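You operate a simulated robot arm through the tools that you are given. There is no shell and no other tool. Be economical: measure what you need, move in short steps, check, and stop when the job is done.

The job below is to be done with a simulated robot arm. You get a single attempt, and the scene is never put back.

## Task
Swap the teal capsule for the grey one and clamp it.
Fine: vent it before unclamping; the teal one goes in the first cup of its rack. Set down upright: what you pick out.

Only the result counts: the job must be done as asked and must still hold three seconds after the hand-in. Knocking over, shifting, dropping, spilling or breaking anything else fails it.

## Robot
A 7-joint arm with a two-finger parallel gripper, fixed in place. Base frame: the origin is at the foot of the arm, x ahead of it, y to its left, z up; the work surface is at about z = 0.75. Lengths are in m, angles in degrees, forces in N, time in s.
With the tool pointing down near the work surface it reaches from about 0.2 to 0.68 m from the base axis. Its first joint turns from -66.0 to 66.0 degrees. Payload 2.4 kg.
The tool frame sits at the grasp point between the pads (the TCP): z along the fingers, y along the line on which they close. The tips reach 0.03 m beyond it. Largest opening 0.094 m; finger width 0.028, thickness 0.01; the body of the gripper, 0.05 by 0.096 m, starts 0.055 m behind the TCP.
Orientation is told as [roll, pitch, yaw] about the base's x, y, z axes, in that order, counted from this pose: with the fingers straight down and closing along the base's y, the tool's x points along the base's -x, its y along +y and its z along -z.

## Interface
- The arm moves only by the tool step_arm. Its argument "plan" is a list of rows, each a list of 7 numbers: the turn, a rotation vector about the tool's x, y, z in degrees, then the shift along the tool's x, y, z in cm, then the finger opening in cm, from 0 to 9.4. In form: [[wx, wy, wz, x, y, z, fingers], ...]. A call has 1 to 20 rows; each row is the pose to reach, as a shift and turn from the pose commanded when the call began, along the tool's axes at that moment. Each row takes 0.2 s and may step no farther than 0.05 m and 8.6 degrees from the row before; otherwise, or with a gripper value out of range, the whole call is refused. Where a pose cannot be reached the arm comes as near as it can. A force on the tool above 90 N (or 10 N above the force at the start of the call, whichever is more), or a blocked arm, ends the call early, and 0.2 s more pass. Each finger travels about 0.153 m/s and halts on what it meets, pressing with about 32 N; the grip force reading is that of the motor and also rises with nothing between the fingers. The clock runs only during rows and for 0.2 s after the last one: add rows that repeat a pose to give the fingers time. It gives the time, the measured TCP pose, the force on the tool (base axes), the opening and the grip force at its end, in the units of the frame above (readings bear some noise), with the torque about the TCP (base axes, N m) and any sound that the robot's microphone picked up, and new pictures: "show" is both (left out), scene, wrist or none.
- Cameras (640 x 400 px; columns grow to the right, rows downward): "scene" is fixed at [0.0374, 0.4738, 1.4432]; the picture's right is [-0.75, -0.66, 0.00], its down [-0.38, 0.44, -0.81] and it looks along [0.53, -0.61, -0.58] (base axes); focal length 332 px, centre (320, 200). "wrist" rides on the gripper at [0.076, 0.014, -0.103] in the tool frame; the picture's right is [-0.18, 0.98, 0.00], its down [-0.75, -0.14, -0.64] and it looks along [-0.63, -0.12, 0.77] (tool axes); focal length 243 px, centre (320, 200). There is no depth. A picture from a camera that has moved, and an enlarged one, comes with that camera's place and axes in the base frame and with its lens.
- inspect(camera, box): a new picture of the part [left, top, right, bottom] of that camera's present view, enlarged. No time passes.
- close_job(): hands the job in; it is judged then, once.

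Work in short steps. Places have to be worked out from the pictures, the camera data and where the tool is seen: move nearer, look again, correct. Check each grasp and each placing, and mend what went wrong. You have 120 turns and 200 pictures in all, those below and enlarged ones among them. Open the gripper and draw the arm clear of the work before you hand the job in, unless the task says otherwise; then end with one line.

The tools are called by a JSON object that holds its "name" and its "arguments". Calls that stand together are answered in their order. step_arm: Moves the arm, as the interface text tells. Its arguments: {"type":"object","properties":{"plan":{"type":"array","items":{"type":"array","items":{"type":"number"}}},"show":{"type":"string","enum":["both","scene","wrist","none"]}},"required":["plan"]} The other tools are called the same way: inspect (camera, box) takes an enlarged picture of a part of a camera's view; close_job () hands the job in.

At the start:

```text
t: 0.0
tool_pos: [0.4255, 0.0827, 1.1116]
orientation: [-0.1, 0.1, 0.0]
wrist_force: [0.0, -0.9, -0.5]
ft_torque: [0.0, 0.03, -0.01]
width: 0.0939
grip_force: 0.1
```

scene: 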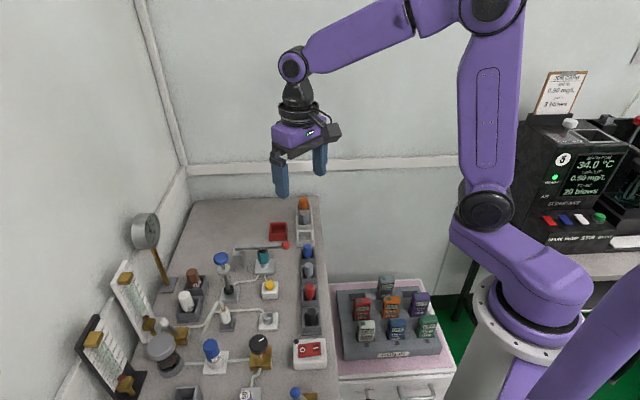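
wrist: 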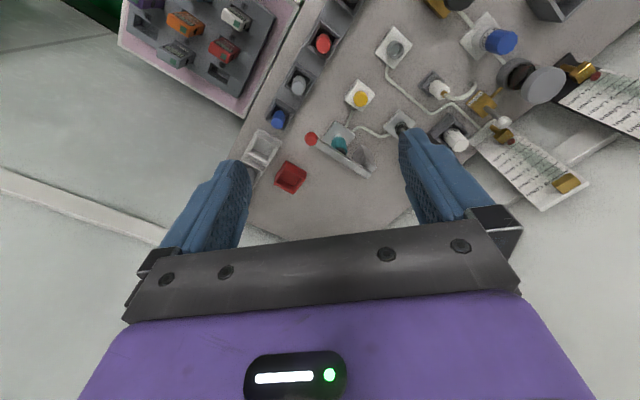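

I start by enlarging the scene view of the bench to identify the clamp, capsules, rack and vent.

{"name": "inspect", "arguments": {"camera": "scene", "box": [200, 180, 340, 290]}}

{"name": "inspect", "arguments": {"camera": "scene", "box": [130, 270, 340, 400]}}

{"name": "inspect", "arguments": {"camera": "wrist", "box": [230, 0, 430, 200]}}

{"name": "inspect", "arguments": {"camera": "wrist", "box": [380, 0, 600, 200]}}

```text
3.64 times, centred on (270, 235) of scene
camera zoom: at [0.0374, 0.4738, 1.4432], right [-0.75, -0.66, 0.0], down [-0.38, 0.44, -0.81], along [0.53, -0.61, -0.58], focal length 1209 px, centre (502, 73)
```

zoom: 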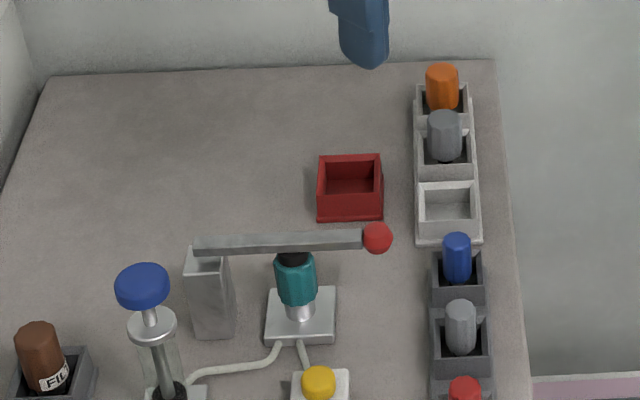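

```text
3.05 times, centred on (235, 335) of scene
camera zoom: at [0.0374, 0.4738, 1.4432], right [-0.75, -0.66, 0.0], down [-0.38, 0.44, -0.81], along [0.53, -0.61, -0.58], focal length 1014 px, centre (579, -211)
```

zoom: 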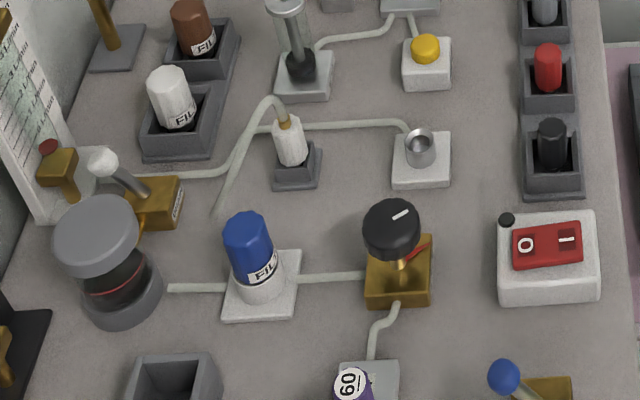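

```text
2.00 times, centred on (330, 100) of wrist
camera zoom: at [0.3502, 0.0957, 1.2145], right [0.18, 0.98, 0.0], down [0.75, -0.14, 0.64], along [0.63, -0.12, -0.77], focal length 485 px, centre (300, 400)
```

zoom: 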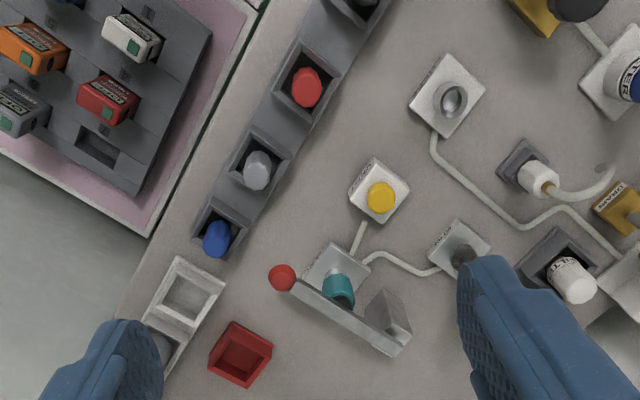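

```text
2.00 times, centred on (490, 100) of wrist
camera zoom: at [0.3502, 0.0957, 1.2145], right [0.18, 0.98, 0.0], down [0.75, -0.14, 0.64], along [0.63, -0.12, -0.77], focal length 485 px, centre (-20, 400)
```

zoom: 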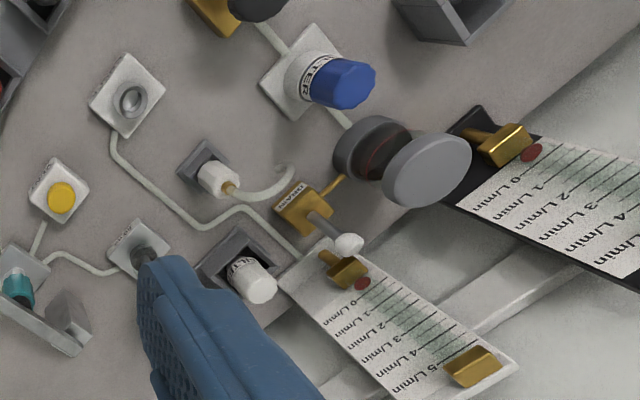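

Teal sits under a lever clamp at about (0.55, 0.11), with a yellow button (probably the vent) piped to its seat. The rack with orange, grey and empty cups is near (0.55–0.65, -0.05 to -0.15). I move closer to the rack to read it.

{"name": "step_arm", "arguments": {"plan": [[0, 0, 0, -1, -3, 3.3, 9.4], [0, 0, 0, -2, -6, 6.6, 9.4], [0, 0, 0, -3, -9, 9.9, 9.4], [0, 0, 0, -4, -12, 13.2, 9.4], [0, 0, 0, -5, -14.7, 16.5, 9.4]], "show": "wrist"}}

```text
t: 1.2
tool_pos: [0.4784, -0.0656, 0.9433]
orientation: [-0.1, -0.1, 0.1]
wrist_force: [-0.2, -0.3, -0.5]
ft_torque: [-0.01, 0.0, -0.01]
width: 0.0939
grip_force: 0.1
camera wrist: at [0.402, -0.0534, 1.0471], right [0.18, 0.98, 0.0], down [0.75, -0.14, 0.64], along [0.63, -0.12, -0.77], focal length 243 px, centre (320, 200)
```

wrist: 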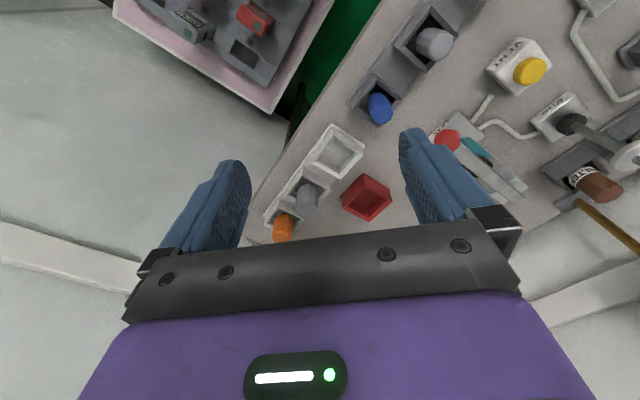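

VENT button confirmed. I enlarge both racks to find labels.

{"name": "inspect", "arguments": {"camera": "wrist", "box": [250, 110, 410, 250]}}

{"name": "inspect", "arguments": {"camera": "wrist", "box": [340, 0, 600, 160]}}

{"name": "inspect", "arguments": {"camera": "scene", "box": [285, 190, 335, 340]}}

{"name": "inspect", "arguments": {"camera": "scene", "box": [510, 60, 640, 250]}}

```text
2.86 times, centred on (330, 180) of wrist
camera zoom: at [0.402, -0.0534, 1.0471], right [0.18, 0.98, 0.0], down [0.75, -0.14, 0.64], along [0.63, -0.12, -0.77], focal length 693 px, centre (291, 257)
```

zoom: 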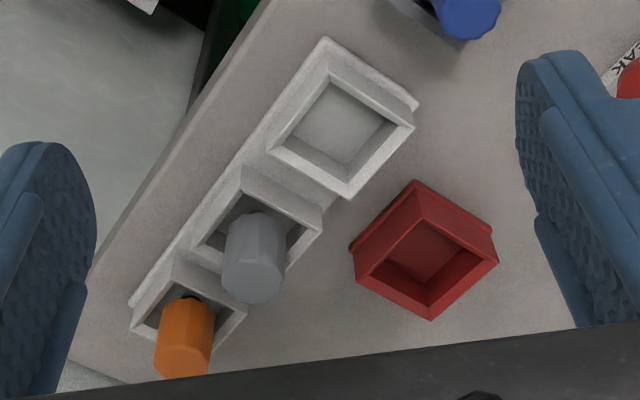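

```text
2.46 times, centred on (470, 80) of wrist
camera zoom: at [0.402, -0.0534, 1.0471], right [0.18, 0.98, 0.0], down [0.75, -0.14, 0.64], along [0.63, -0.12, -0.77], focal length 597 px, centre (-49, 495)
```

zoom: 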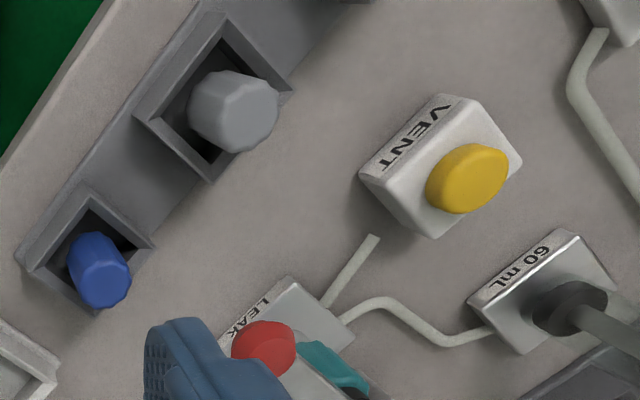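

```text
2.67 times, centred on (310, 265) of scene
camera zoom: at [0.0374, 0.4738, 1.4432], right [-0.75, -0.66, 0.0], down [-0.38, 0.44, -0.81], along [0.53, -0.61, -0.58], focal length 887 px, centre (347, 27)
```

zoom: 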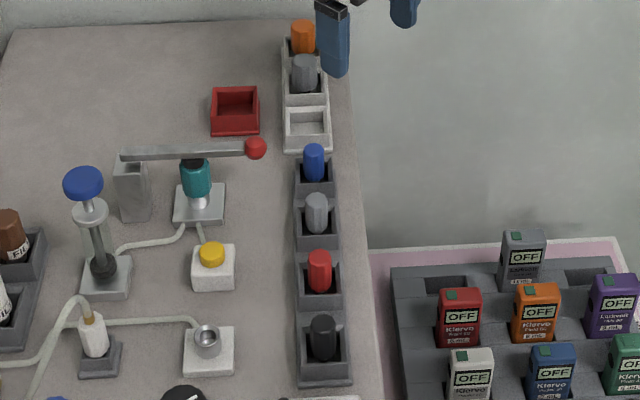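

```text
2.11 times, centred on (575, 155) of scene
camera zoom: at [0.0374, 0.4738, 1.4432], right [-0.75, -0.66, 0.0], down [-0.38, 0.44, -0.81], along [0.53, -0.61, -0.58], focal length 700 px, centre (-217, 295)
```

zoom: 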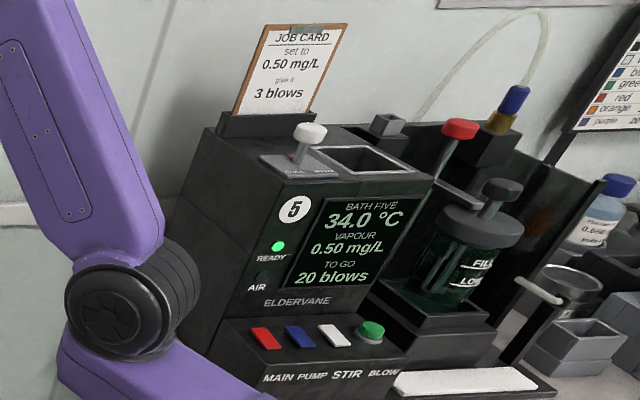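

The orange/grey/empty white rack matches teal (its first cup is the empty end one). Next I move over toward the clamp to study lever, post and capsule.

{"name": "step_arm", "arguments": {"plan": [[0, 0, 0, 0.5, 4, 0, 9.4], [0, 0, 0, 1, 8, 0, 9.4], [0, 0, 0, 2, 12, 0, 9.4], [0, 0, 0, 3, 15, 0, 9.4]], "show": "wrist"}}

{"name": "inspect", "arguments": {"camera": "wrist", "box": [240, 20, 440, 240]}}

{"name": "inspect", "arguments": {"camera": "scene", "box": [235, 225, 295, 285]}}

{"name": "inspect", "arguments": {"camera": "scene", "box": [285, 190, 325, 250]}}

```text
t: 2.2
tool_pos: [0.4472, 0.0864, 0.9449]
orientation: [0.0, 0.0, 0.0]
wrist_force: [0.2, 0.9, 0.1]
ft_torque: [0.01, -0.01, -0.01]
width: 0.094
grip_force: 0.0
camera wrist: at [0.3712, 0.0986, 1.0484], right [0.18, 0.98, 0.0], down [0.75, -0.14, 0.64], along [0.63, -0.12, -0.77], focal length 243 px, centre (320, 200)
```

wrist: 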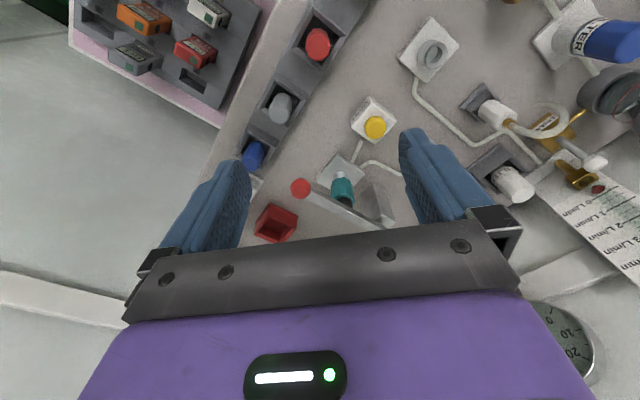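

```text
1.82 times, centred on (340, 130) of wrist
camera zoom: at [0.3712, 0.0986, 1.0484], right [0.18, 0.98, 0.0], down [0.75, -0.14, 0.64], along [0.63, -0.12, -0.77], focal length 441 px, centre (284, 327)
```

zoom: 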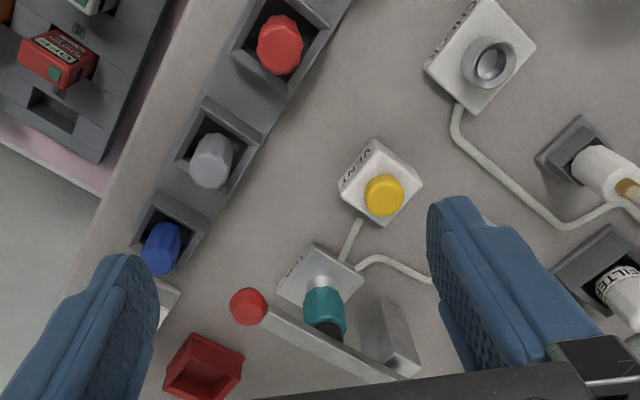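

```text
6.67 times, centred on (265, 255) of scene
camera zoom: at [0.0374, 0.4738, 1.4432], right [-0.75, -0.66, 0.0], down [-0.38, 0.44, -0.81], along [0.53, -0.61, -0.58], focal length 2217 px, centre (687, -167)
```

zoom: 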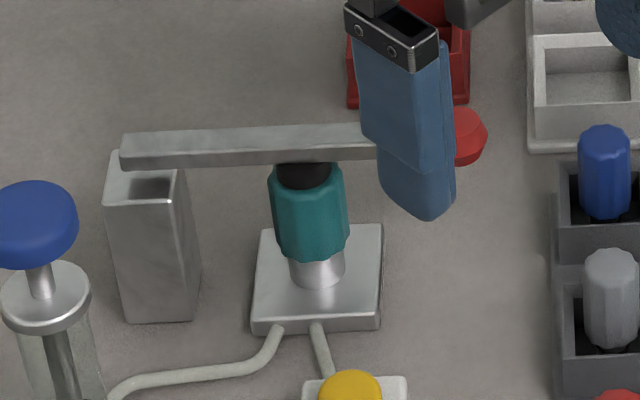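

```text
6.67 times, centred on (305, 220) of scene
camera zoom: at [0.0374, 0.4738, 1.4432], right [-0.75, -0.66, 0.0], down [-0.38, 0.44, -0.81], along [0.53, -0.61, -0.58], focal length 2217 px, centre (420, 67)
```

zoom: 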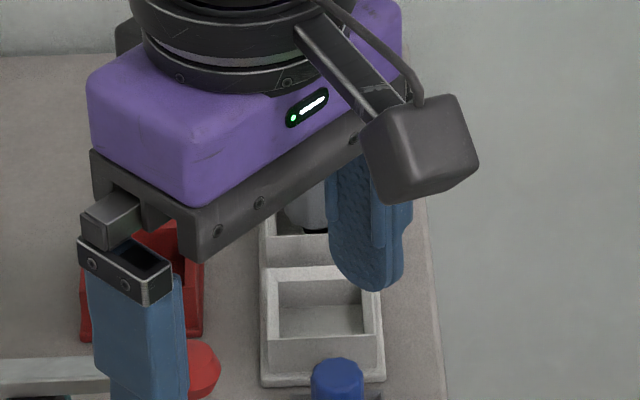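

Capsules in the white rack match teal's ~30 mm size (the grey rack holds thinner pieces), so grey is the white-rack one. The lever with a black pad presses on teal, red knob at its free end. First I vent: close fingers and hover over the yellow button at about (0.489, 0.139).

{"name": "step_arm", "arguments": {"plan": [[0, 0, 0, -2, 2.6, 0, 6], [0, 0, 0, -4.2, 5.3, 0, 3], [0, 0, 0, -4.2, 5.3, 4, 0], [0, 0, 0, -4.2, 5.3, 8.5, 0]]}}

{"name": "inspect", "arguments": {"camera": "wrist", "box": [240, 50, 440, 220]}}

{"name": "inspect", "arguments": {"camera": "scene", "box": [225, 215, 315, 315]}}

```text
t: 3.2
tool_pos: [0.4875, 0.1387, 0.8613]
orientation: [0.0, 0.0, -0.1]
wrist_force: [-0.4, -0.3, 0.4]
ft_torque: [-0.02, -0.01, 0.01]
width: 0.0
grip_force: 31.2
camera wrist: at [0.4122, 0.1525, 0.9635], right [0.18, 0.98, 0.0], down [0.75, -0.14, 0.64], along [0.63, -0.12, -0.77], focal length 243 px, centre (320, 200)
```

scene: 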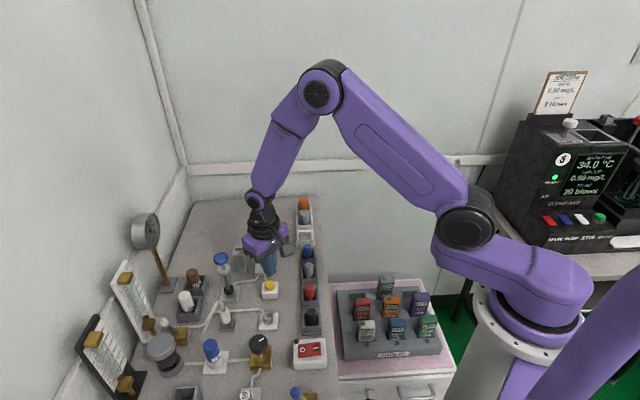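
wrist: 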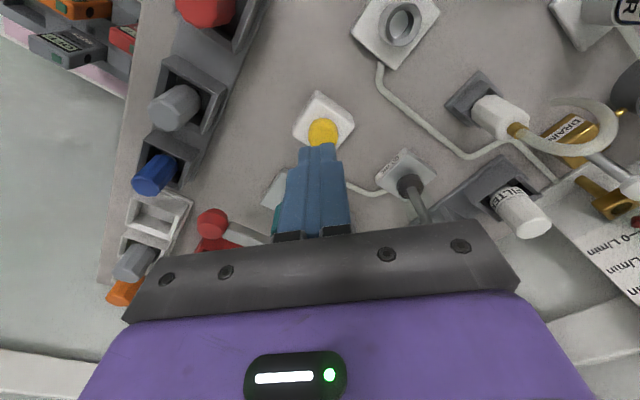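

```text
2.35 times, centred on (340, 135) of wrist
camera zoom: at [0.4122, 0.1525, 0.9635], right [0.18, 0.98, 0.0], down [0.75, -0.14, 0.64], along [0.63, -0.12, -0.77], focal length 571 px, centre (273, 353)
```

zoom: 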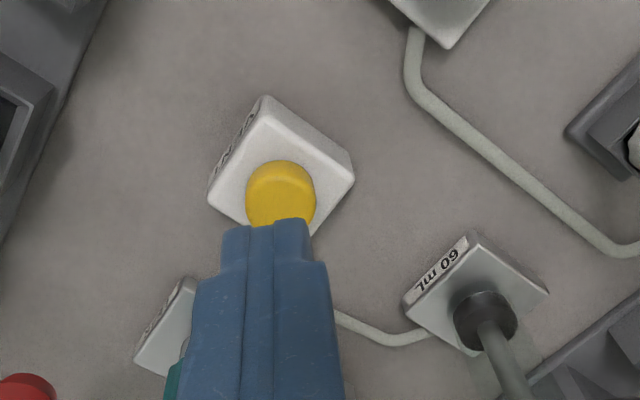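

```text
4.00 times, centred on (270, 265) of scene
camera zoom: at [0.0374, 0.4738, 1.4432], right [-0.75, -0.66, 0.0], down [-0.38, 0.44, -0.81], along [0.53, -0.61, -0.58], focal length 1330 px, centre (520, -60)
```

zoom: 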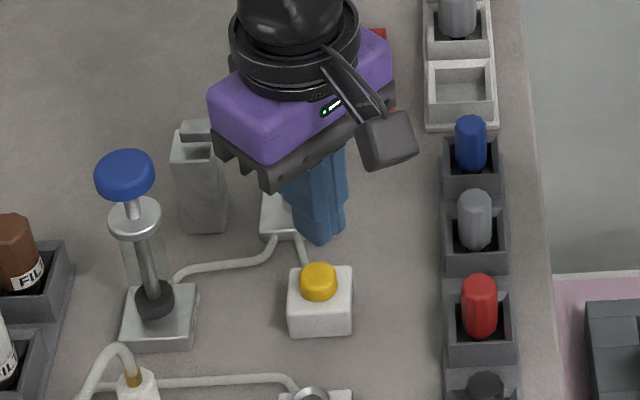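

Button estimate (0.487, 0.1415); I shift 3 mm and descend gently until a force shows.

{"name": "step_arm", "arguments": {"plan": [[0, 0, 0, 0, 0.3, 1, 0], [0, 0, 0, 0, 0.3, 2, 0], [0, 0, 0, 0, 0.3, 2.6, 0]], "show": "wrist"}}

{"name": "inspect", "arguments": {"camera": "scene", "box": [240, 255, 300, 305]}}

```text
t: 4.0
tool_pos: [0.4884, 0.1422, 0.8361]
orientation: [0.1, -0.1, 0.0]
wrist_force: [0.3, 0.0, 0.0]
ft_torque: [0.03, -0.03, 0.0]
width: 0.0
grip_force: 32.0
camera wrist: at [0.4123, 0.1551, 0.9378], right [0.18, 0.98, 0.0], down [0.75, -0.14, 0.64], along [0.63, -0.12, -0.77], focal length 243 px, centre (320, 200)
```

wrist: 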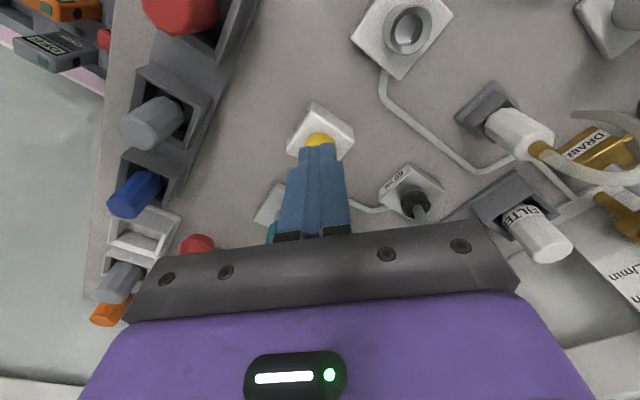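

```text
8.00 times, centred on (270, 280) of scene
camera zoom: at [0.0374, 0.4738, 1.4432], right [-0.75, -0.66, 0.0], down [-0.38, 0.44, -0.81], along [0.53, -0.61, -0.58], focal length 2660 px, centre (720, -440)
```

zoom: 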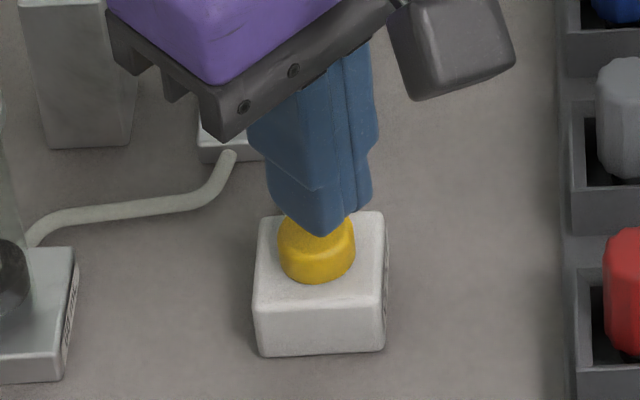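

Well centred above the button. I continue down in 3 mm steps.

{"name": "step_arm", "arguments": {"plan": [[0, 0, 0, 0.1, 0, 0.3, 0], [0, 0, 0, 0.1, 0, 0.6, 0], [0, 0, 0, 0.1, 0, 0.9, 0], [0, 0, 0, 0.1, 0, 1.2, 0]], "show": "none"}}

{"name": "inspect", "arguments": {"camera": "scene", "box": [240, 255, 300, 305]}}

```text
t: 5.0
tool_pos: [0.4874, 0.1408, 0.8244]
orientation: [-0.1, 0.0, 0.0]
wrist_force: [-0.4, -0.2, 0.0]
ft_torque: [0.03, 0.02, -0.02]
width: 0.0
grip_force: 31.9
```

```text
8.00 times, centred on (270, 280) of scene
camera zoom: at [0.0374, 0.4738, 1.4432], right [-0.75, -0.66, 0.0], down [-0.38, 0.44, -0.81], along [0.53, -0.61, -0.58], focal length 2660 px, centre (720, -440)
```

zoom: 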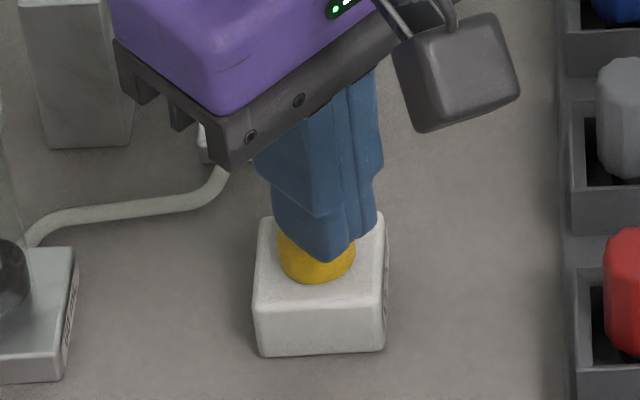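

No contact yet at tip z≈0.794. Continuing down.

{"name": "step_arm", "arguments": {"plan": [[0, 0, 0, 0, 0, 0.3, 0], [0, 0, 0, 0, 0, 0.6, 0], [0, 0, 0, 0, 0, 0.9, 0]], "show": "none"}}

{"name": "inspect", "arguments": {"camera": "scene", "box": [240, 255, 300, 305]}}

```text
t: 5.8
tool_pos: [0.4879, 0.1418, 0.8161]
orientation: [0.0, 0.0, 0.0]
wrist_force: [-1.2, 1.4, 2.3]
ft_torque: [0.0, 0.01, 0.01]
width: 0.0
grip_force: 32.1
heard: click
```

```text
8.00 times, centred on (270, 280) of scene
camera zoom: at [0.0373, 0.4738, 1.4432], right [-0.75, -0.66, 0.0], down [-0.38, 0.44, -0.81], along [0.53, -0.61, -0.58], focal length 2660 px, centre (720, -440)
```

zoom: 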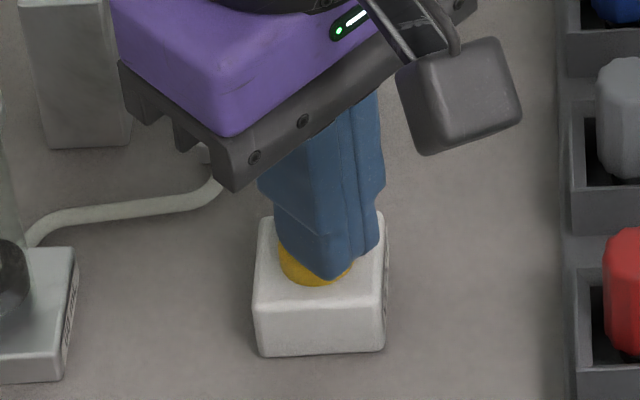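

A click was heard. I hold briefly with 1 mm more to be sure it vents and listen for any sound.

{"name": "step_arm", "arguments": {"plan": [[0, 0, 0, 0, 0, 0.1, 0], [0, 0, 0, 0, 0, 0.1, 0], [0, 0, 0, 0, 0, 0.1, 0], [0, 0, 0, 0, 0, 0.1, 0], [0, 0, 0, 0, 0, 0.1, 0], [0, 0, 0, 0, 0, 0.1, 0], [0, 0, 0, 0, 0, 0.1, 0], [0, 0, 0, 0, 0, 0.1, 0], [0, 0, 0, 0, 0, 0.1, 0], [0, 0, 0, 0, 0, 0.1, 0]], "show": "none"}}

```text
t: 8.0
tool_pos: [0.487, 0.1415, 0.8142]
orientation: [-0.1, 0.0, -0.1]
wrist_force: [1.8, 0.0, 3.0]
ft_torque: [-0.04, -0.04, 0.01]
width: 0.0
grip_force: 32.1
```

Venting press done. I raise the tool and look at the gauge and clamp.

{"name": "step_arm", "arguments": {"plan": [[0, 0, 0, 0, 0, -3, 0], [0, 0, 0, 2, -2, -7, 3], [0, 0, 0, 4, -5, -11, 6], [0, 0, -8, 6, -8, -13, 9], [0, 0, -16, 7, -10, -13, 9], [0, 0, -24, 7, -10, -13, 9], [0, 0, -32, 7, -10, -13, 9], [0, 0, -40, 7, -10, -13, 9]]}}

{"name": "inspect", "arguments": {"camera": "scene", "box": [225, 215, 315, 315]}}

{"name": "inspect", "arguments": {"camera": "scene", "box": [120, 200, 200, 260]}}

```text
refused: row 3 steps farther than a row can; nothing moved
```

```text
4.00 times, centred on (270, 265) of scene
camera zoom: at [0.0374, 0.4738, 1.4432], right [-0.75, -0.66, 0.0], down [-0.38, 0.44, -0.81], along [0.53, -0.61, -0.58], focal length 1330 px, centre (520, -60)
```

zoom: 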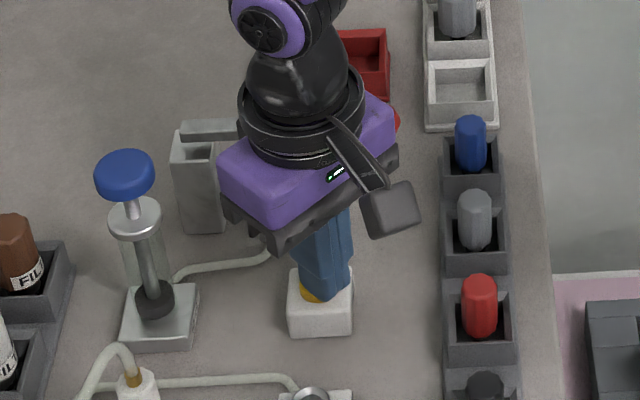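

```text
6.67 times, centred on (160, 230) of scene
camera zoom: at [0.0374, 0.4738, 1.4432], right [-0.75, -0.66, 0.0], down [-0.38, 0.44, -0.81], along [0.53, -0.61, -0.58], focal length 2217 px, centre (1387, 0)
```

zoom: 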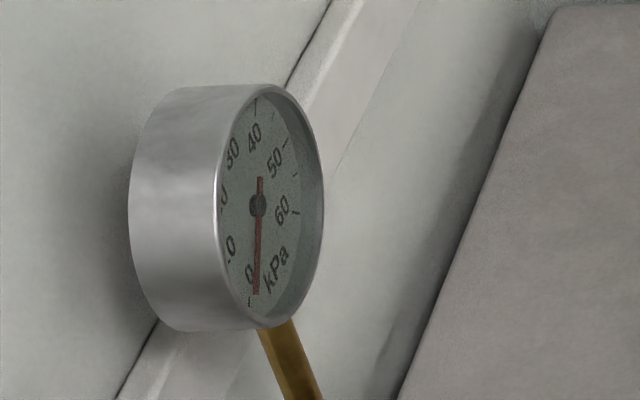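

Gauge reads about 0 kPa — vented. Now I raise and re-orient with smaller steps.

{"name": "step_arm", "arguments": {"plan": [[0, 0, 0, 0, 0, -3, 0], [0, 0, 0, 1.5, -1.5, -6, 3], [0, 0, 0, 3, -3.5, -9, 6], [0, 0, -8, 5, -6, -11, 9], [0, 0, -16, 7, -8, -13, 9], [0, 0, -24, 7, -10, -13, 9], [0, 0, -32, 7, -10, -13, 9], [0, 0, -40, 7, -10, -13, 9]]}}

{"name": "inspect", "arguments": {"camera": "scene", "box": [120, 200, 200, 260]}}

{"name": "inspect", "arguments": {"camera": "scene", "box": [225, 215, 315, 315]}}

```text
t: 9.8
tool_pos: [0.4164, 0.0414, 0.9457]
orientation: [0.0, -0.1, 40.1]
wrist_force: [0.1, -0.7, -0.1]
ft_torque: [-0.01, 0.01, -0.01]
width: 0.0902
grip_force: 0.1
camera wrist: at [0.3487, 0.0016, 1.0468], right [-0.49, 0.87, 0.0], down [0.67, 0.38, 0.64], along [0.56, 0.32, -0.77], focal length 243 px, centre (320, 200)
```

scene: 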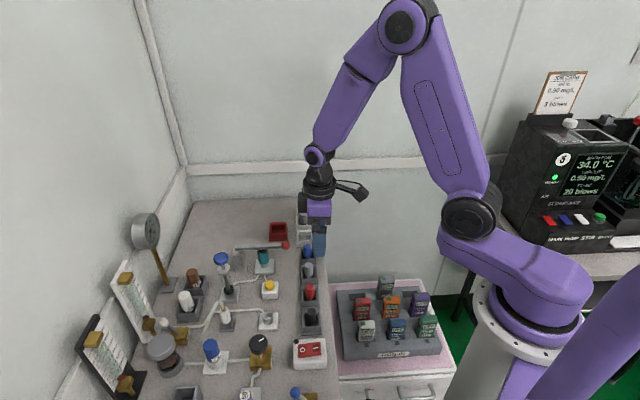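
wrist: 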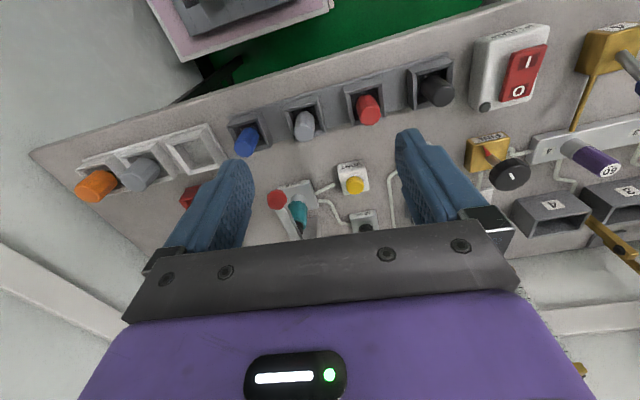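

```text
6.67 times, centred on (160, 230) of scene
camera zoom: at [0.0374, 0.4738, 1.4432], right [-0.75, -0.66, 0.0], down [-0.38, 0.44, -0.81], along [0.53, -0.61, -0.58], focal length 2217 px, centre (1387, 0)
```

zoom: 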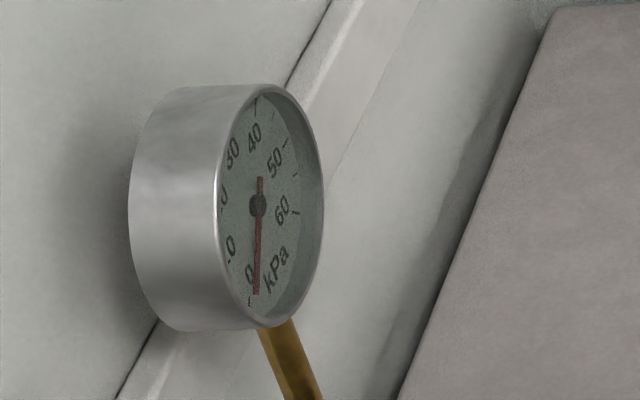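

```text
4.00 times, centred on (270, 265) of scene
camera zoom: at [0.0374, 0.4738, 1.4432], right [-0.75, -0.66, 0.0], down [-0.38, 0.44, -0.81], along [0.53, -0.61, -0.58], focal length 1330 px, centre (520, -60)
```

zoom: 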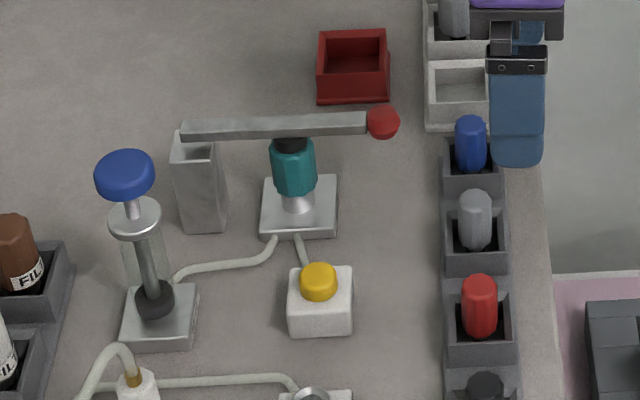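

Gauge stays at 0. Triangulated knob: about (0.528, 0.048, 0.833), lever running at ~49° to the post near (0.605, 0.137). I hover above the knob, closing axis perpendicular to the bar.

{"name": "step_arm", "arguments": {"plan": [[0, 0, -3, -3, -2.2, 0, 6], [0, 0, -6, -6, -4.5, 0, 5.5], [0, 0, -9, -8.96, -6.68, 0, 5], [0, 0, -9, -8.96, -6.68, 4.5, 5]], "show": "wrist"}}

{"name": "inspect", "arguments": {"camera": "scene", "box": [225, 205, 315, 305]}}

{"name": "inspect", "arguments": {"camera": "wrist", "box": [230, 100, 430, 240]}}

```text
t: 10.8
tool_pos: [0.5299, 0.0485, 0.8982]
orientation: [0.0, -0.1, 49.0]
wrist_force: [-0.1, -0.6, 0.2]
ft_torque: [-0.01, 0.03, 0.01]
width: 0.0499
grip_force: 0.0
camera wrist: at [0.4679, -0.0002, 1.0005], right [-0.62, 0.78, 0.0], down [0.6, 0.48, 0.64], along [0.5, 0.4, -0.77], focal length 243 px, centre (320, 200)
```

wrist: 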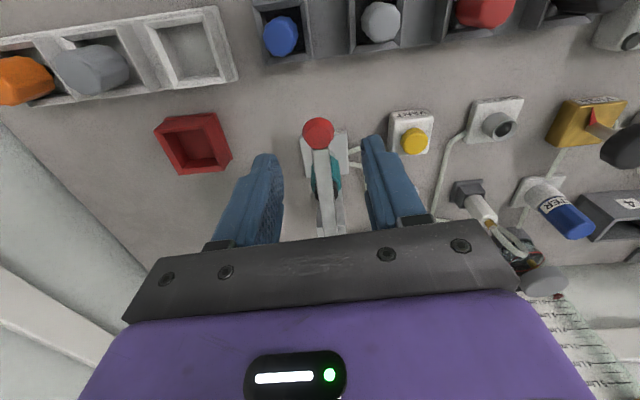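

```text
4.00 times, centred on (270, 255) of scene
camera zoom: at [0.0374, 0.4738, 1.4432], right [-0.75, -0.66, 0.0], down [-0.38, 0.44, -0.81], along [0.53, -0.61, -0.58], focal length 1330 px, centre (520, -20)
```

zoom: 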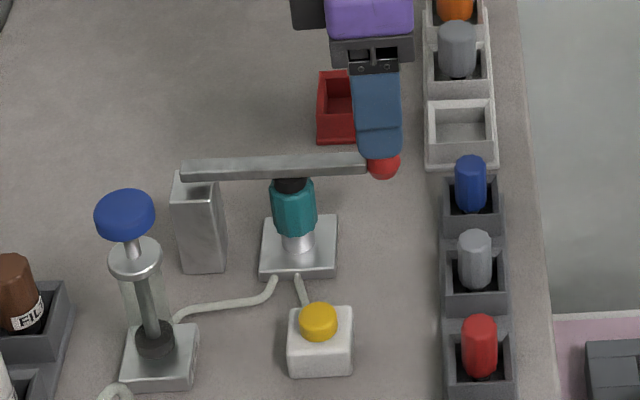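

```text
2.86 times, centred on (330, 170) of wrist
camera zoom: at [0.4679, -0.0002, 1.0005], right [-0.62, 0.78, 0.0], down [0.6, 0.48, 0.64], along [0.5, 0.4, -0.77], focal length 693 px, centre (291, 286)
```

zoom: 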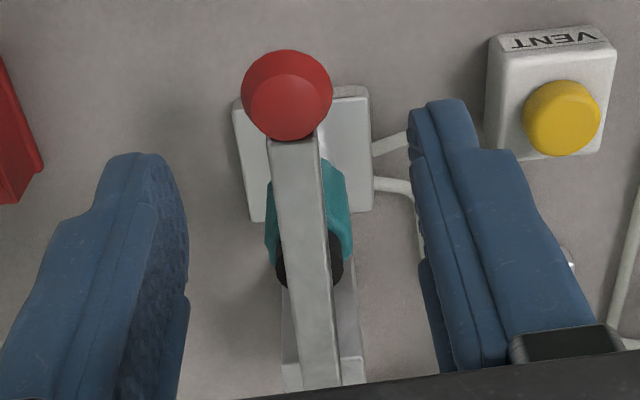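

The knob is nearly centred (0.528, 0.047). I descend around it and close.

{"name": "step_arm", "arguments": {"plan": [[0, 0, 0, 0.2, 0, 3, 5], [0, 0, 0, 0.25, 0, 6.4, 5], [0, 0, 0, 0.25, 0, 6.4, 2], [0, 0, 0, 0.25, 0, 6.4, 1.5], [0, 0, 0, 0.25, 0, 6.4, 1.5]], "show": "wrist"}}

{"name": "inspect", "arguments": {"camera": "scene", "box": [225, 205, 315, 305]}}

```text
t: 12.0
tool_pos: [0.5275, 0.0453, 0.8334]
orientation: [0.0, 0.0, 48.9]
wrist_force: [4.4, -5.7, -3.6]
ft_torque: [-0.36, 0.26, 0.0]
width: 0.023
grip_force: 44.8
camera wrist: at [0.4666, -0.0033, 0.9358], right [-0.62, 0.78, 0.0], down [0.6, 0.48, 0.64], along [0.5, 0.4, -0.77], focal length 243 px, centre (320, 200)
```

wrist: 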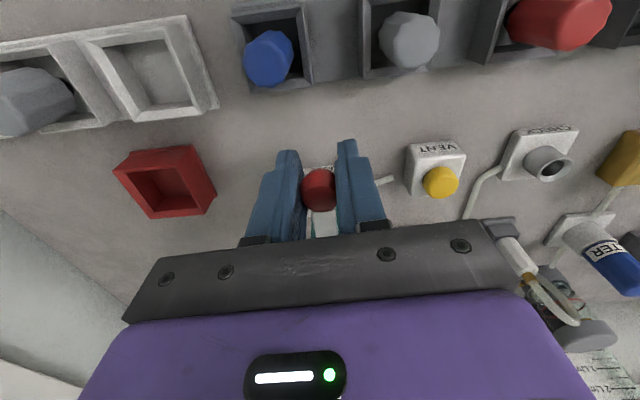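

```text
4.00 times, centred on (270, 255) of scene
camera zoom: at [0.0376, 0.4737, 1.4432], right [-0.75, -0.66, 0.0], down [-0.38, 0.44, -0.81], along [0.53, -0.61, -0.58], focal length 1330 px, centre (520, -20)
```

zoom: 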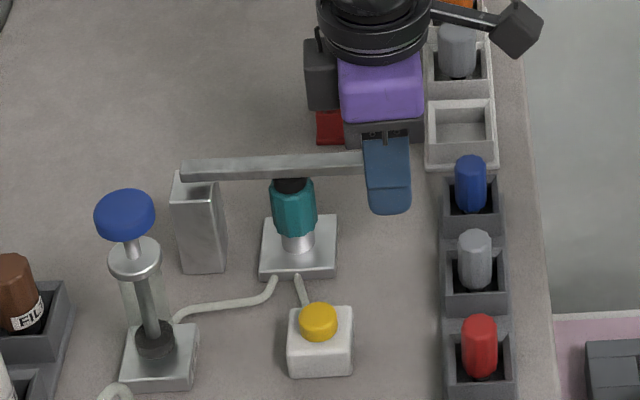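

Knob held (23 mm). I test-lift in a small arc about the post hinge (radius ~11.5 cm).

{"name": "step_arm", "arguments": {"plan": [[0, 0, 0, 0, 0, -0.5, 1.5], [0, 0, 0, -0.05, 0, -1.0, 1.5], [0, 0, 0, -0.1, 0, -1.6, 1.5]], "show": "none"}}

{"name": "inspect", "arguments": {"camera": "scene", "box": [225, 205, 315, 305]}}

```text
t: 12.8
tool_pos: [0.5291, 0.0478, 0.8498]
orientation: [-0.1, 0.1, 49.1]
wrist_force: [6.4, -6.8, -10.6]
ft_torque: [-0.99, 0.88, -0.04]
width: 0.023
grip_force: 44.9
```

```text
4.00 times, centred on (270, 255) of scene
camera zoom: at [0.0378, 0.4737, 1.4432], right [-0.75, -0.66, 0.0], down [-0.38, 0.44, -0.81], along [0.53, -0.61, -0.58], focal length 1330 px, centre (520, -20)
```

zoom: 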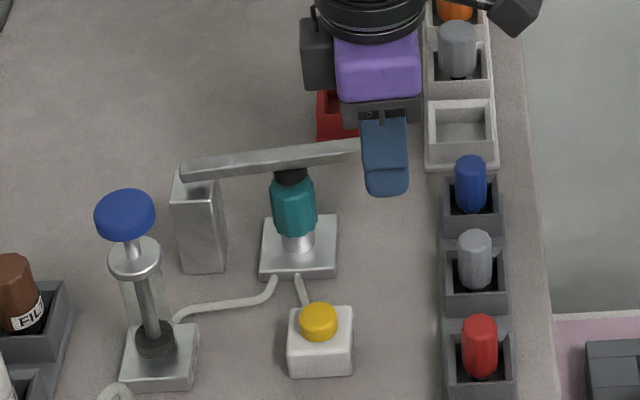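

The lever lifts about the post. Continuing the arc to about 48°, easing the side load a little.

{"name": "step_arm", "arguments": {"plan": [[0, 0, 0, -0.33, -0.1, -1.57, 1.5], [0, 0, 0, -0.88, -0.2, -3.08, 1.5], [0, 0, 0, -1.64, -0.2, -4.49, 1.5], [0, 0, 0, -2.58, -0.2, -5.79, 1.5], [0, 0, 0, -3.69, -0.2, -6.94, 1.5]], "show": "none"}}

{"name": "inspect", "arguments": {"camera": "scene", "box": [225, 185, 315, 285]}}

```text
t: 14.0
tool_pos: [0.5535, 0.0722, 0.9221]
orientation: [0.2, 0.0, 49.1]
wrist_force: [-8.5, -9.5, -2.8]
ft_torque: [-1.0, 0.86, 0.08]
width: 0.023
grip_force: 45.1
```

```text
4.00 times, centred on (270, 235) of scene
camera zoom: at [0.0372, 0.4736, 1.4433], right [-0.75, -0.66, 0.0], down [-0.38, 0.44, -0.81], along [0.53, -0.61, -0.58], focal length 1330 px, centre (520, 60)
```

zoom: 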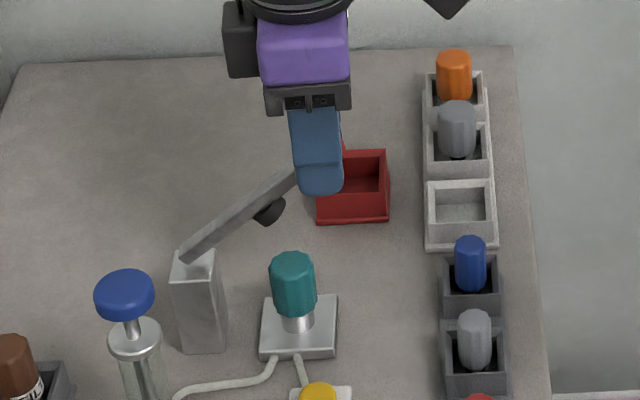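

The clamp is opening well; forces suggest radius ≈12.6 cm. I continue to ~74°.

{"name": "step_arm", "arguments": {"plan": [[0, 0, 0, -0.71, -0.2, -1.11, 1.5], [0, 0, 0, -2.13, -0.2, -2.15, 1.5], [0, 0, 0, -3.69, -0.2, -2.97, 1.5], [0, 0, 0, -5.34, -0.2, -3.57, 1.5]], "show": "none"}}

{"name": "inspect", "arguments": {"camera": "scene", "box": [205, 165, 295, 265]}}

```text
t: 15.0
tool_pos: [0.5898, 0.1098, 0.9585]
orientation: [-0.1, 0.0, 48.9]
wrist_force: [-7.8, -10.2, 6.1]
ft_torque: [-1.07, 0.94, 0.07]
width: 0.0227
grip_force: 44.5
```

```text
4.00 times, centred on (250, 215) of scene
camera zoom: at [0.0371, 0.4735, 1.4433], right [-0.75, -0.66, 0.0], down [-0.38, 0.44, -0.81], along [0.53, -0.61, -0.58], focal length 1330 px, centre (600, 140)
```

zoom: 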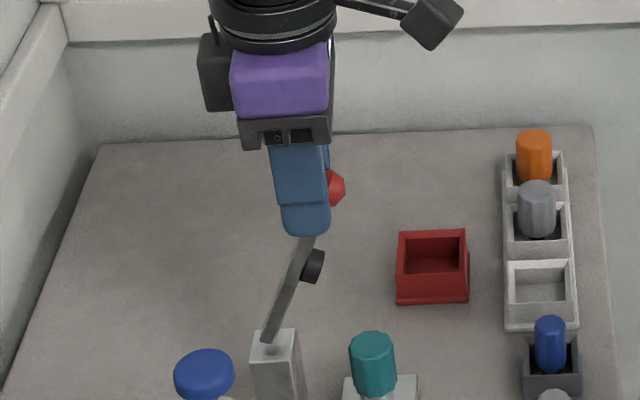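

Lever at ~70°. Continue past vertical to ~98°.

{"name": "step_arm", "arguments": {"plan": [[0, 0, 0, -1.72, 0, -0.3, 1.5], [0, 0, 0, -3.47, 0, -0.4, 1.5], [0, 0, 0, -5.2, 0, -0.3, 1.5], [0, 0, 0, -6.2, 0, -0.2, 1.5]], "show": "none"}}

{"name": "inspect", "arguments": {"camera": "scene", "box": [195, 165, 285, 265]}}

```text
t: 16.0
tool_pos: [0.6308, 0.1605, 0.9574]
orientation: [-0.1, 0.0, 49.0]
wrist_force: [0.2, -0.9, 0.0]
ft_torque: [0.04, -0.01, 0.0]
width: 0.0151
grip_force: 0.0
```

```text
4.00 times, centred on (240, 215) of scene
camera zoom: at [0.0374, 0.4738, 1.4432], right [-0.75, -0.66, 0.0], down [-0.38, 0.44, -0.81], along [0.53, -0.61, -0.58], focal length 1330 px, centre (640, 140)
```

zoom: 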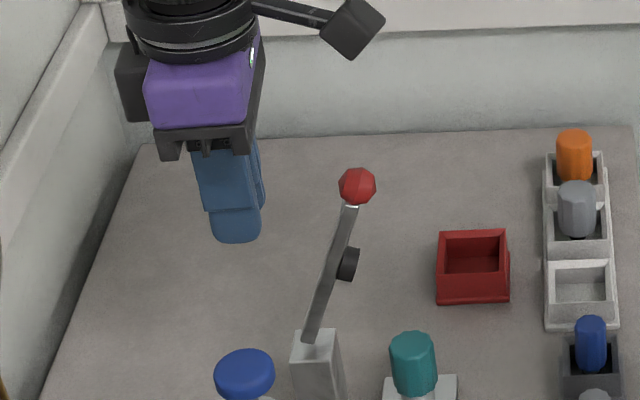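

The knob slipped out, but the lever holds at ~72° by itself. That's close to the gripper's space over teal, so I go over the knob and test gently whether it opens further with closed fingers.

{"name": "step_arm", "arguments": {"plan": [[0, 0, 0, 0, 0, -3.5, 1], [0, 0, 0, 0, 0.2, -7, 0], [0, 0, 0, 4, 0.5, -7.5, 0], [0, 0, 0, 8, 0.5, -7.5, 0], [0, 0, 0, 11.2, 0.5, -7, 0], [0, 0, 0, 11.2, 0.5, -3, 0], [0, 0, 0, 11.2, 0.5, 0, 0]], "show": "wrist"}}

{"name": "inspect", "arguments": {"camera": "scene", "box": [205, 165, 295, 265]}}

```text
t: 17.6
tool_pos: [0.5538, 0.0769, 0.9571]
orientation: [0.0, 0.0, 48.9]
wrist_force: [0.0, -1.0, 0.0]
ft_torque: [-0.02, -0.01, 0.02]
width: 0.0
grip_force: 31.9
camera wrist: at [0.4932, 0.0278, 1.0601], right [-0.62, 0.78, 0.0], down [0.6, 0.48, 0.64], along [0.5, 0.4, -0.77], focal length 243 px, centre (320, 200)
```

wrist: 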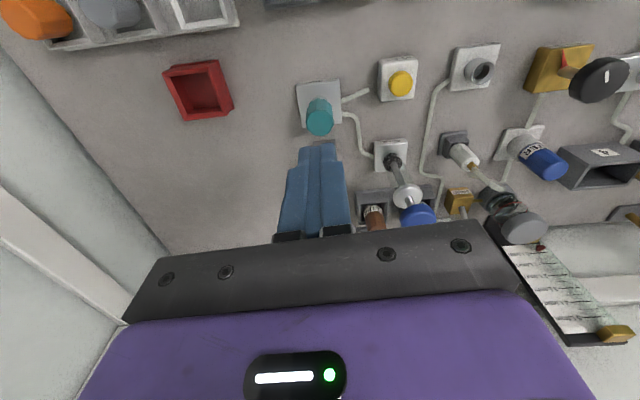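

```text
4.00 times, centred on (250, 215) of scene
camera zoom: at [0.0374, 0.4738, 1.4432], right [-0.75, -0.66, 0.0], down [-0.38, 0.44, -0.81], along [0.53, -0.61, -0.58], focal length 1330 px, centre (600, 140)
```

zoom: 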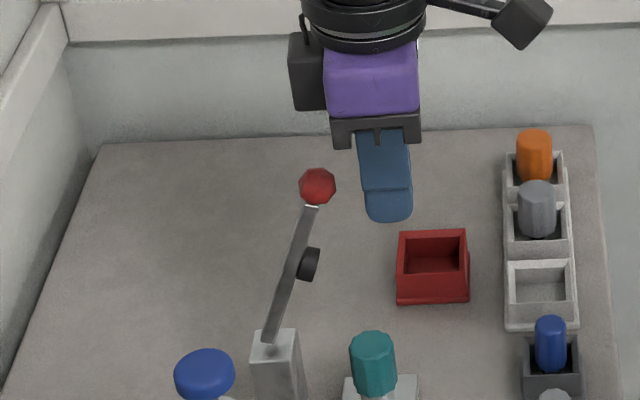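

Now push the knob inward slowly, watching force.

{"name": "step_arm", "arguments": {"plan": [[0, 0, 0, -1, 0, 0, 0], [0, 0, 0, -1.7, 0, 0, 0], [0, 0, 0, -2.4, 0, 0, 0], [0, 0, 0, -3.1, 0, 0, 0]], "show": "none"}}

{"name": "inspect", "arguments": {"camera": "scene", "box": [205, 165, 295, 265]}}

```text
t: 18.6
tool_pos: [0.5735, 0.1015, 0.9571]
orientation: [0.0, 0.1, 49.0]
wrist_force: [-0.3, 0.5, 0.5]
ft_torque: [0.01, 0.04, 0.02]
width: 0.0
grip_force: 31.7
```

```text
4.00 times, centred on (250, 215) of scene
camera zoom: at [0.0374, 0.4738, 1.4432], right [-0.75, -0.66, 0.0], down [-0.38, 0.44, -0.81], along [0.53, -0.61, -0.58], focal length 1330 px, centre (600, 140)
```

zoom: 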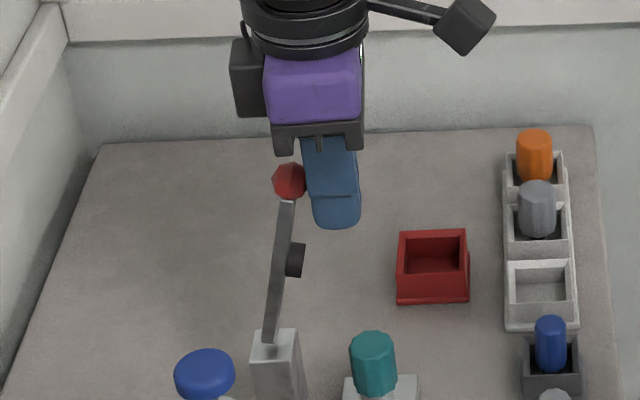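

It moves freely. Push 2 cm more to near vertical.

{"name": "step_arm", "arguments": {"plan": [[0, 0, 0, -0.7, 0, 0, 0], [0, 0, 0, -1.4, 0, 0, 0], [0, 0, 0, -2.0, 0, 0, 0]], "show": "none"}}

{"name": "inspect", "arguments": {"camera": "scene", "box": [205, 165, 295, 265]}}

```text
t: 19.4
tool_pos: [0.587, 0.1162, 0.9573]
orientation: [0.1, 0.1, 49.0]
wrist_force: [0.0, -0.7, 0.4]
ft_torque: [-0.01, -0.03, 0.0]
width: 0.0
grip_force: 31.7
```

```text
4.00 times, centred on (250, 215) of scene
camera zoom: at [0.0374, 0.4738, 1.4432], right [-0.75, -0.66, 0.0], down [-0.38, 0.44, -0.81], along [0.53, -0.61, -0.58], focal length 1330 px, centre (600, 140)
```

zoom: 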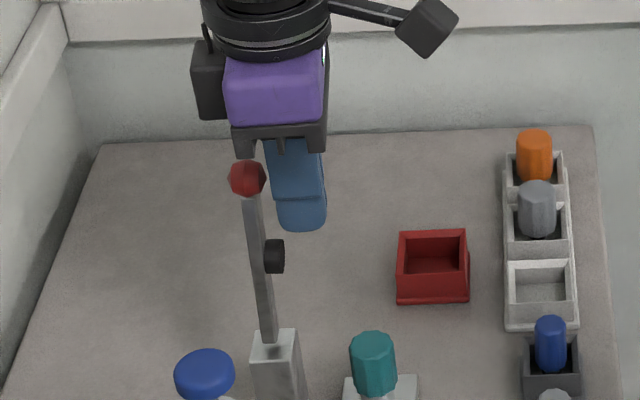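

Lever now stands vertical and clear. I move back over teal (~(0.569, 0.090)), open, and hover for a look.

{"name": "step_arm", "arguments": {"plan": [[0, 0, 0, 3.2, -0.35, 0, 0], [0, 0, 0, 3.2, -0.35, 0, 3], [0, 0, 0, 3.2, -0.35, 2.5, 5.5], [0, 0, 0, 3.2, -0.35, 4.5, 5.5]], "show": "wrist"}}

{"name": "inspect", "arguments": {"camera": "wrist", "box": [230, 90, 430, 240]}}

{"name": "inspect", "arguments": {"camera": "scene", "box": [215, 195, 305, 295]}}

```text
t: 20.4
tool_pos: [0.5678, 0.0883, 0.9128]
orientation: [-0.1, 0.0, 49.0]
wrist_force: [0.2, 0.1, -0.2]
ft_torque: [0.01, -0.01, 0.01]
width: 0.0552
grip_force: 0.1
camera wrist: at [0.5073, 0.0402, 1.0145], right [-0.62, 0.78, 0.0], down [0.6, 0.48, 0.64], along [0.5, 0.4, -0.77], focal length 243 px, centre (320, 200)
```

wrist: 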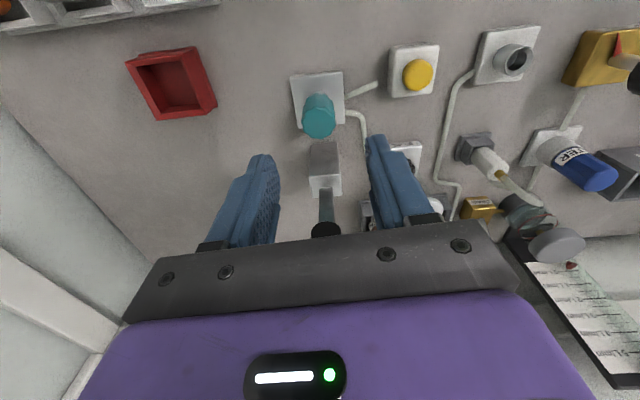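

```text
2.67 times, centred on (330, 165) of wrist
camera zoom: at [0.5073, 0.0402, 1.0145], right [-0.62, 0.78, 0.0], down [0.6, 0.48, 0.64], along [0.5, 0.4, -0.77], focal length 647 px, centre (293, 293)
```

zoom: 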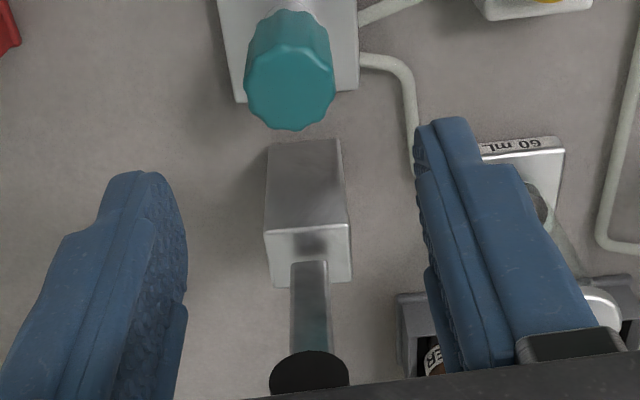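

```text
4.00 times, centred on (260, 245) of scene
camera zoom: at [0.0374, 0.4738, 1.4432], right [-0.75, -0.66, 0.0], down [-0.38, 0.44, -0.81], along [0.53, -0.61, -0.58], focal length 1330 px, centre (560, 20)
```

zoom: 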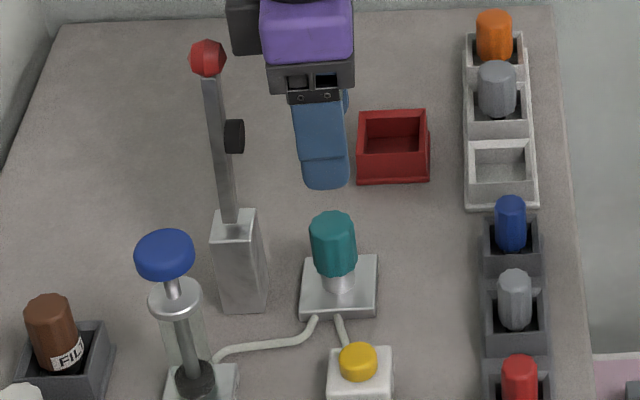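

Teal top triangulates to (0.5715, 0.091, 0.815). I descend around it and close gently, then check.

{"name": "step_arm", "arguments": {"plan": [[0, 0, 0, -0.45, -0.1, 4, 5.5], [0, 0, 0, -0.45, -0.1, 7.5, 5.5], [0, 0, 0, -0.45, -0.1, 10.8, 5.5], [0, 0, 0, -0.45, -0.1, 10.8, 2.5], [0, 0, 0, -0.45, -0.1, 10.8, 2.3], [0, 0, 0, -0.45, -0.1, 10.8, 2.3]], "show": "wrist"}}

{"name": "inspect", "arguments": {"camera": "scene", "box": [215, 195, 305, 295]}}

```text
t: 21.8
tool_pos: [0.5717, 0.0916, 0.802]
orientation: [0.0, 0.1, 49.1]
wrist_force: [-2.3, -0.2, -2.5]
ft_torque: [-0.03, 0.1, -0.01]
width: 0.0283
grip_force: 31.9
camera wrist: at [0.5113, 0.042, 0.9052], right [-0.62, 0.78, 0.0], down [0.6, 0.48, 0.64], along [0.5, 0.4, -0.77], focal length 243 px, centre (320, 200)
```

wrist: 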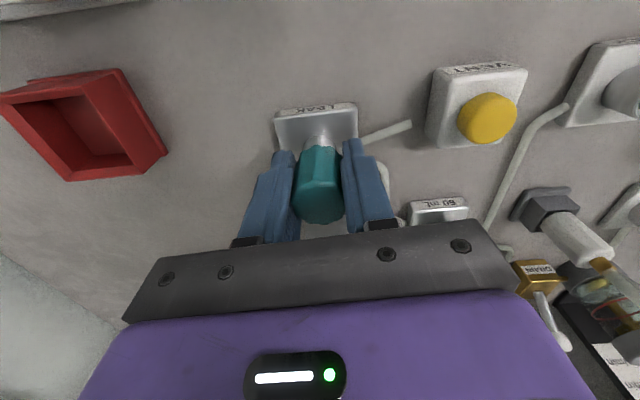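

```text
4.00 times, centred on (260, 245) of scene
camera zoom: at [0.0374, 0.4738, 1.4432], right [-0.75, -0.66, 0.0], down [-0.38, 0.44, -0.81], along [0.53, -0.61, -0.58], focal length 1330 px, centre (560, 20)
```

zoom: 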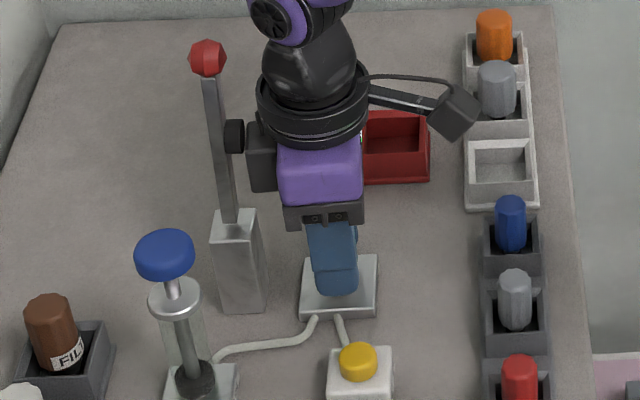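

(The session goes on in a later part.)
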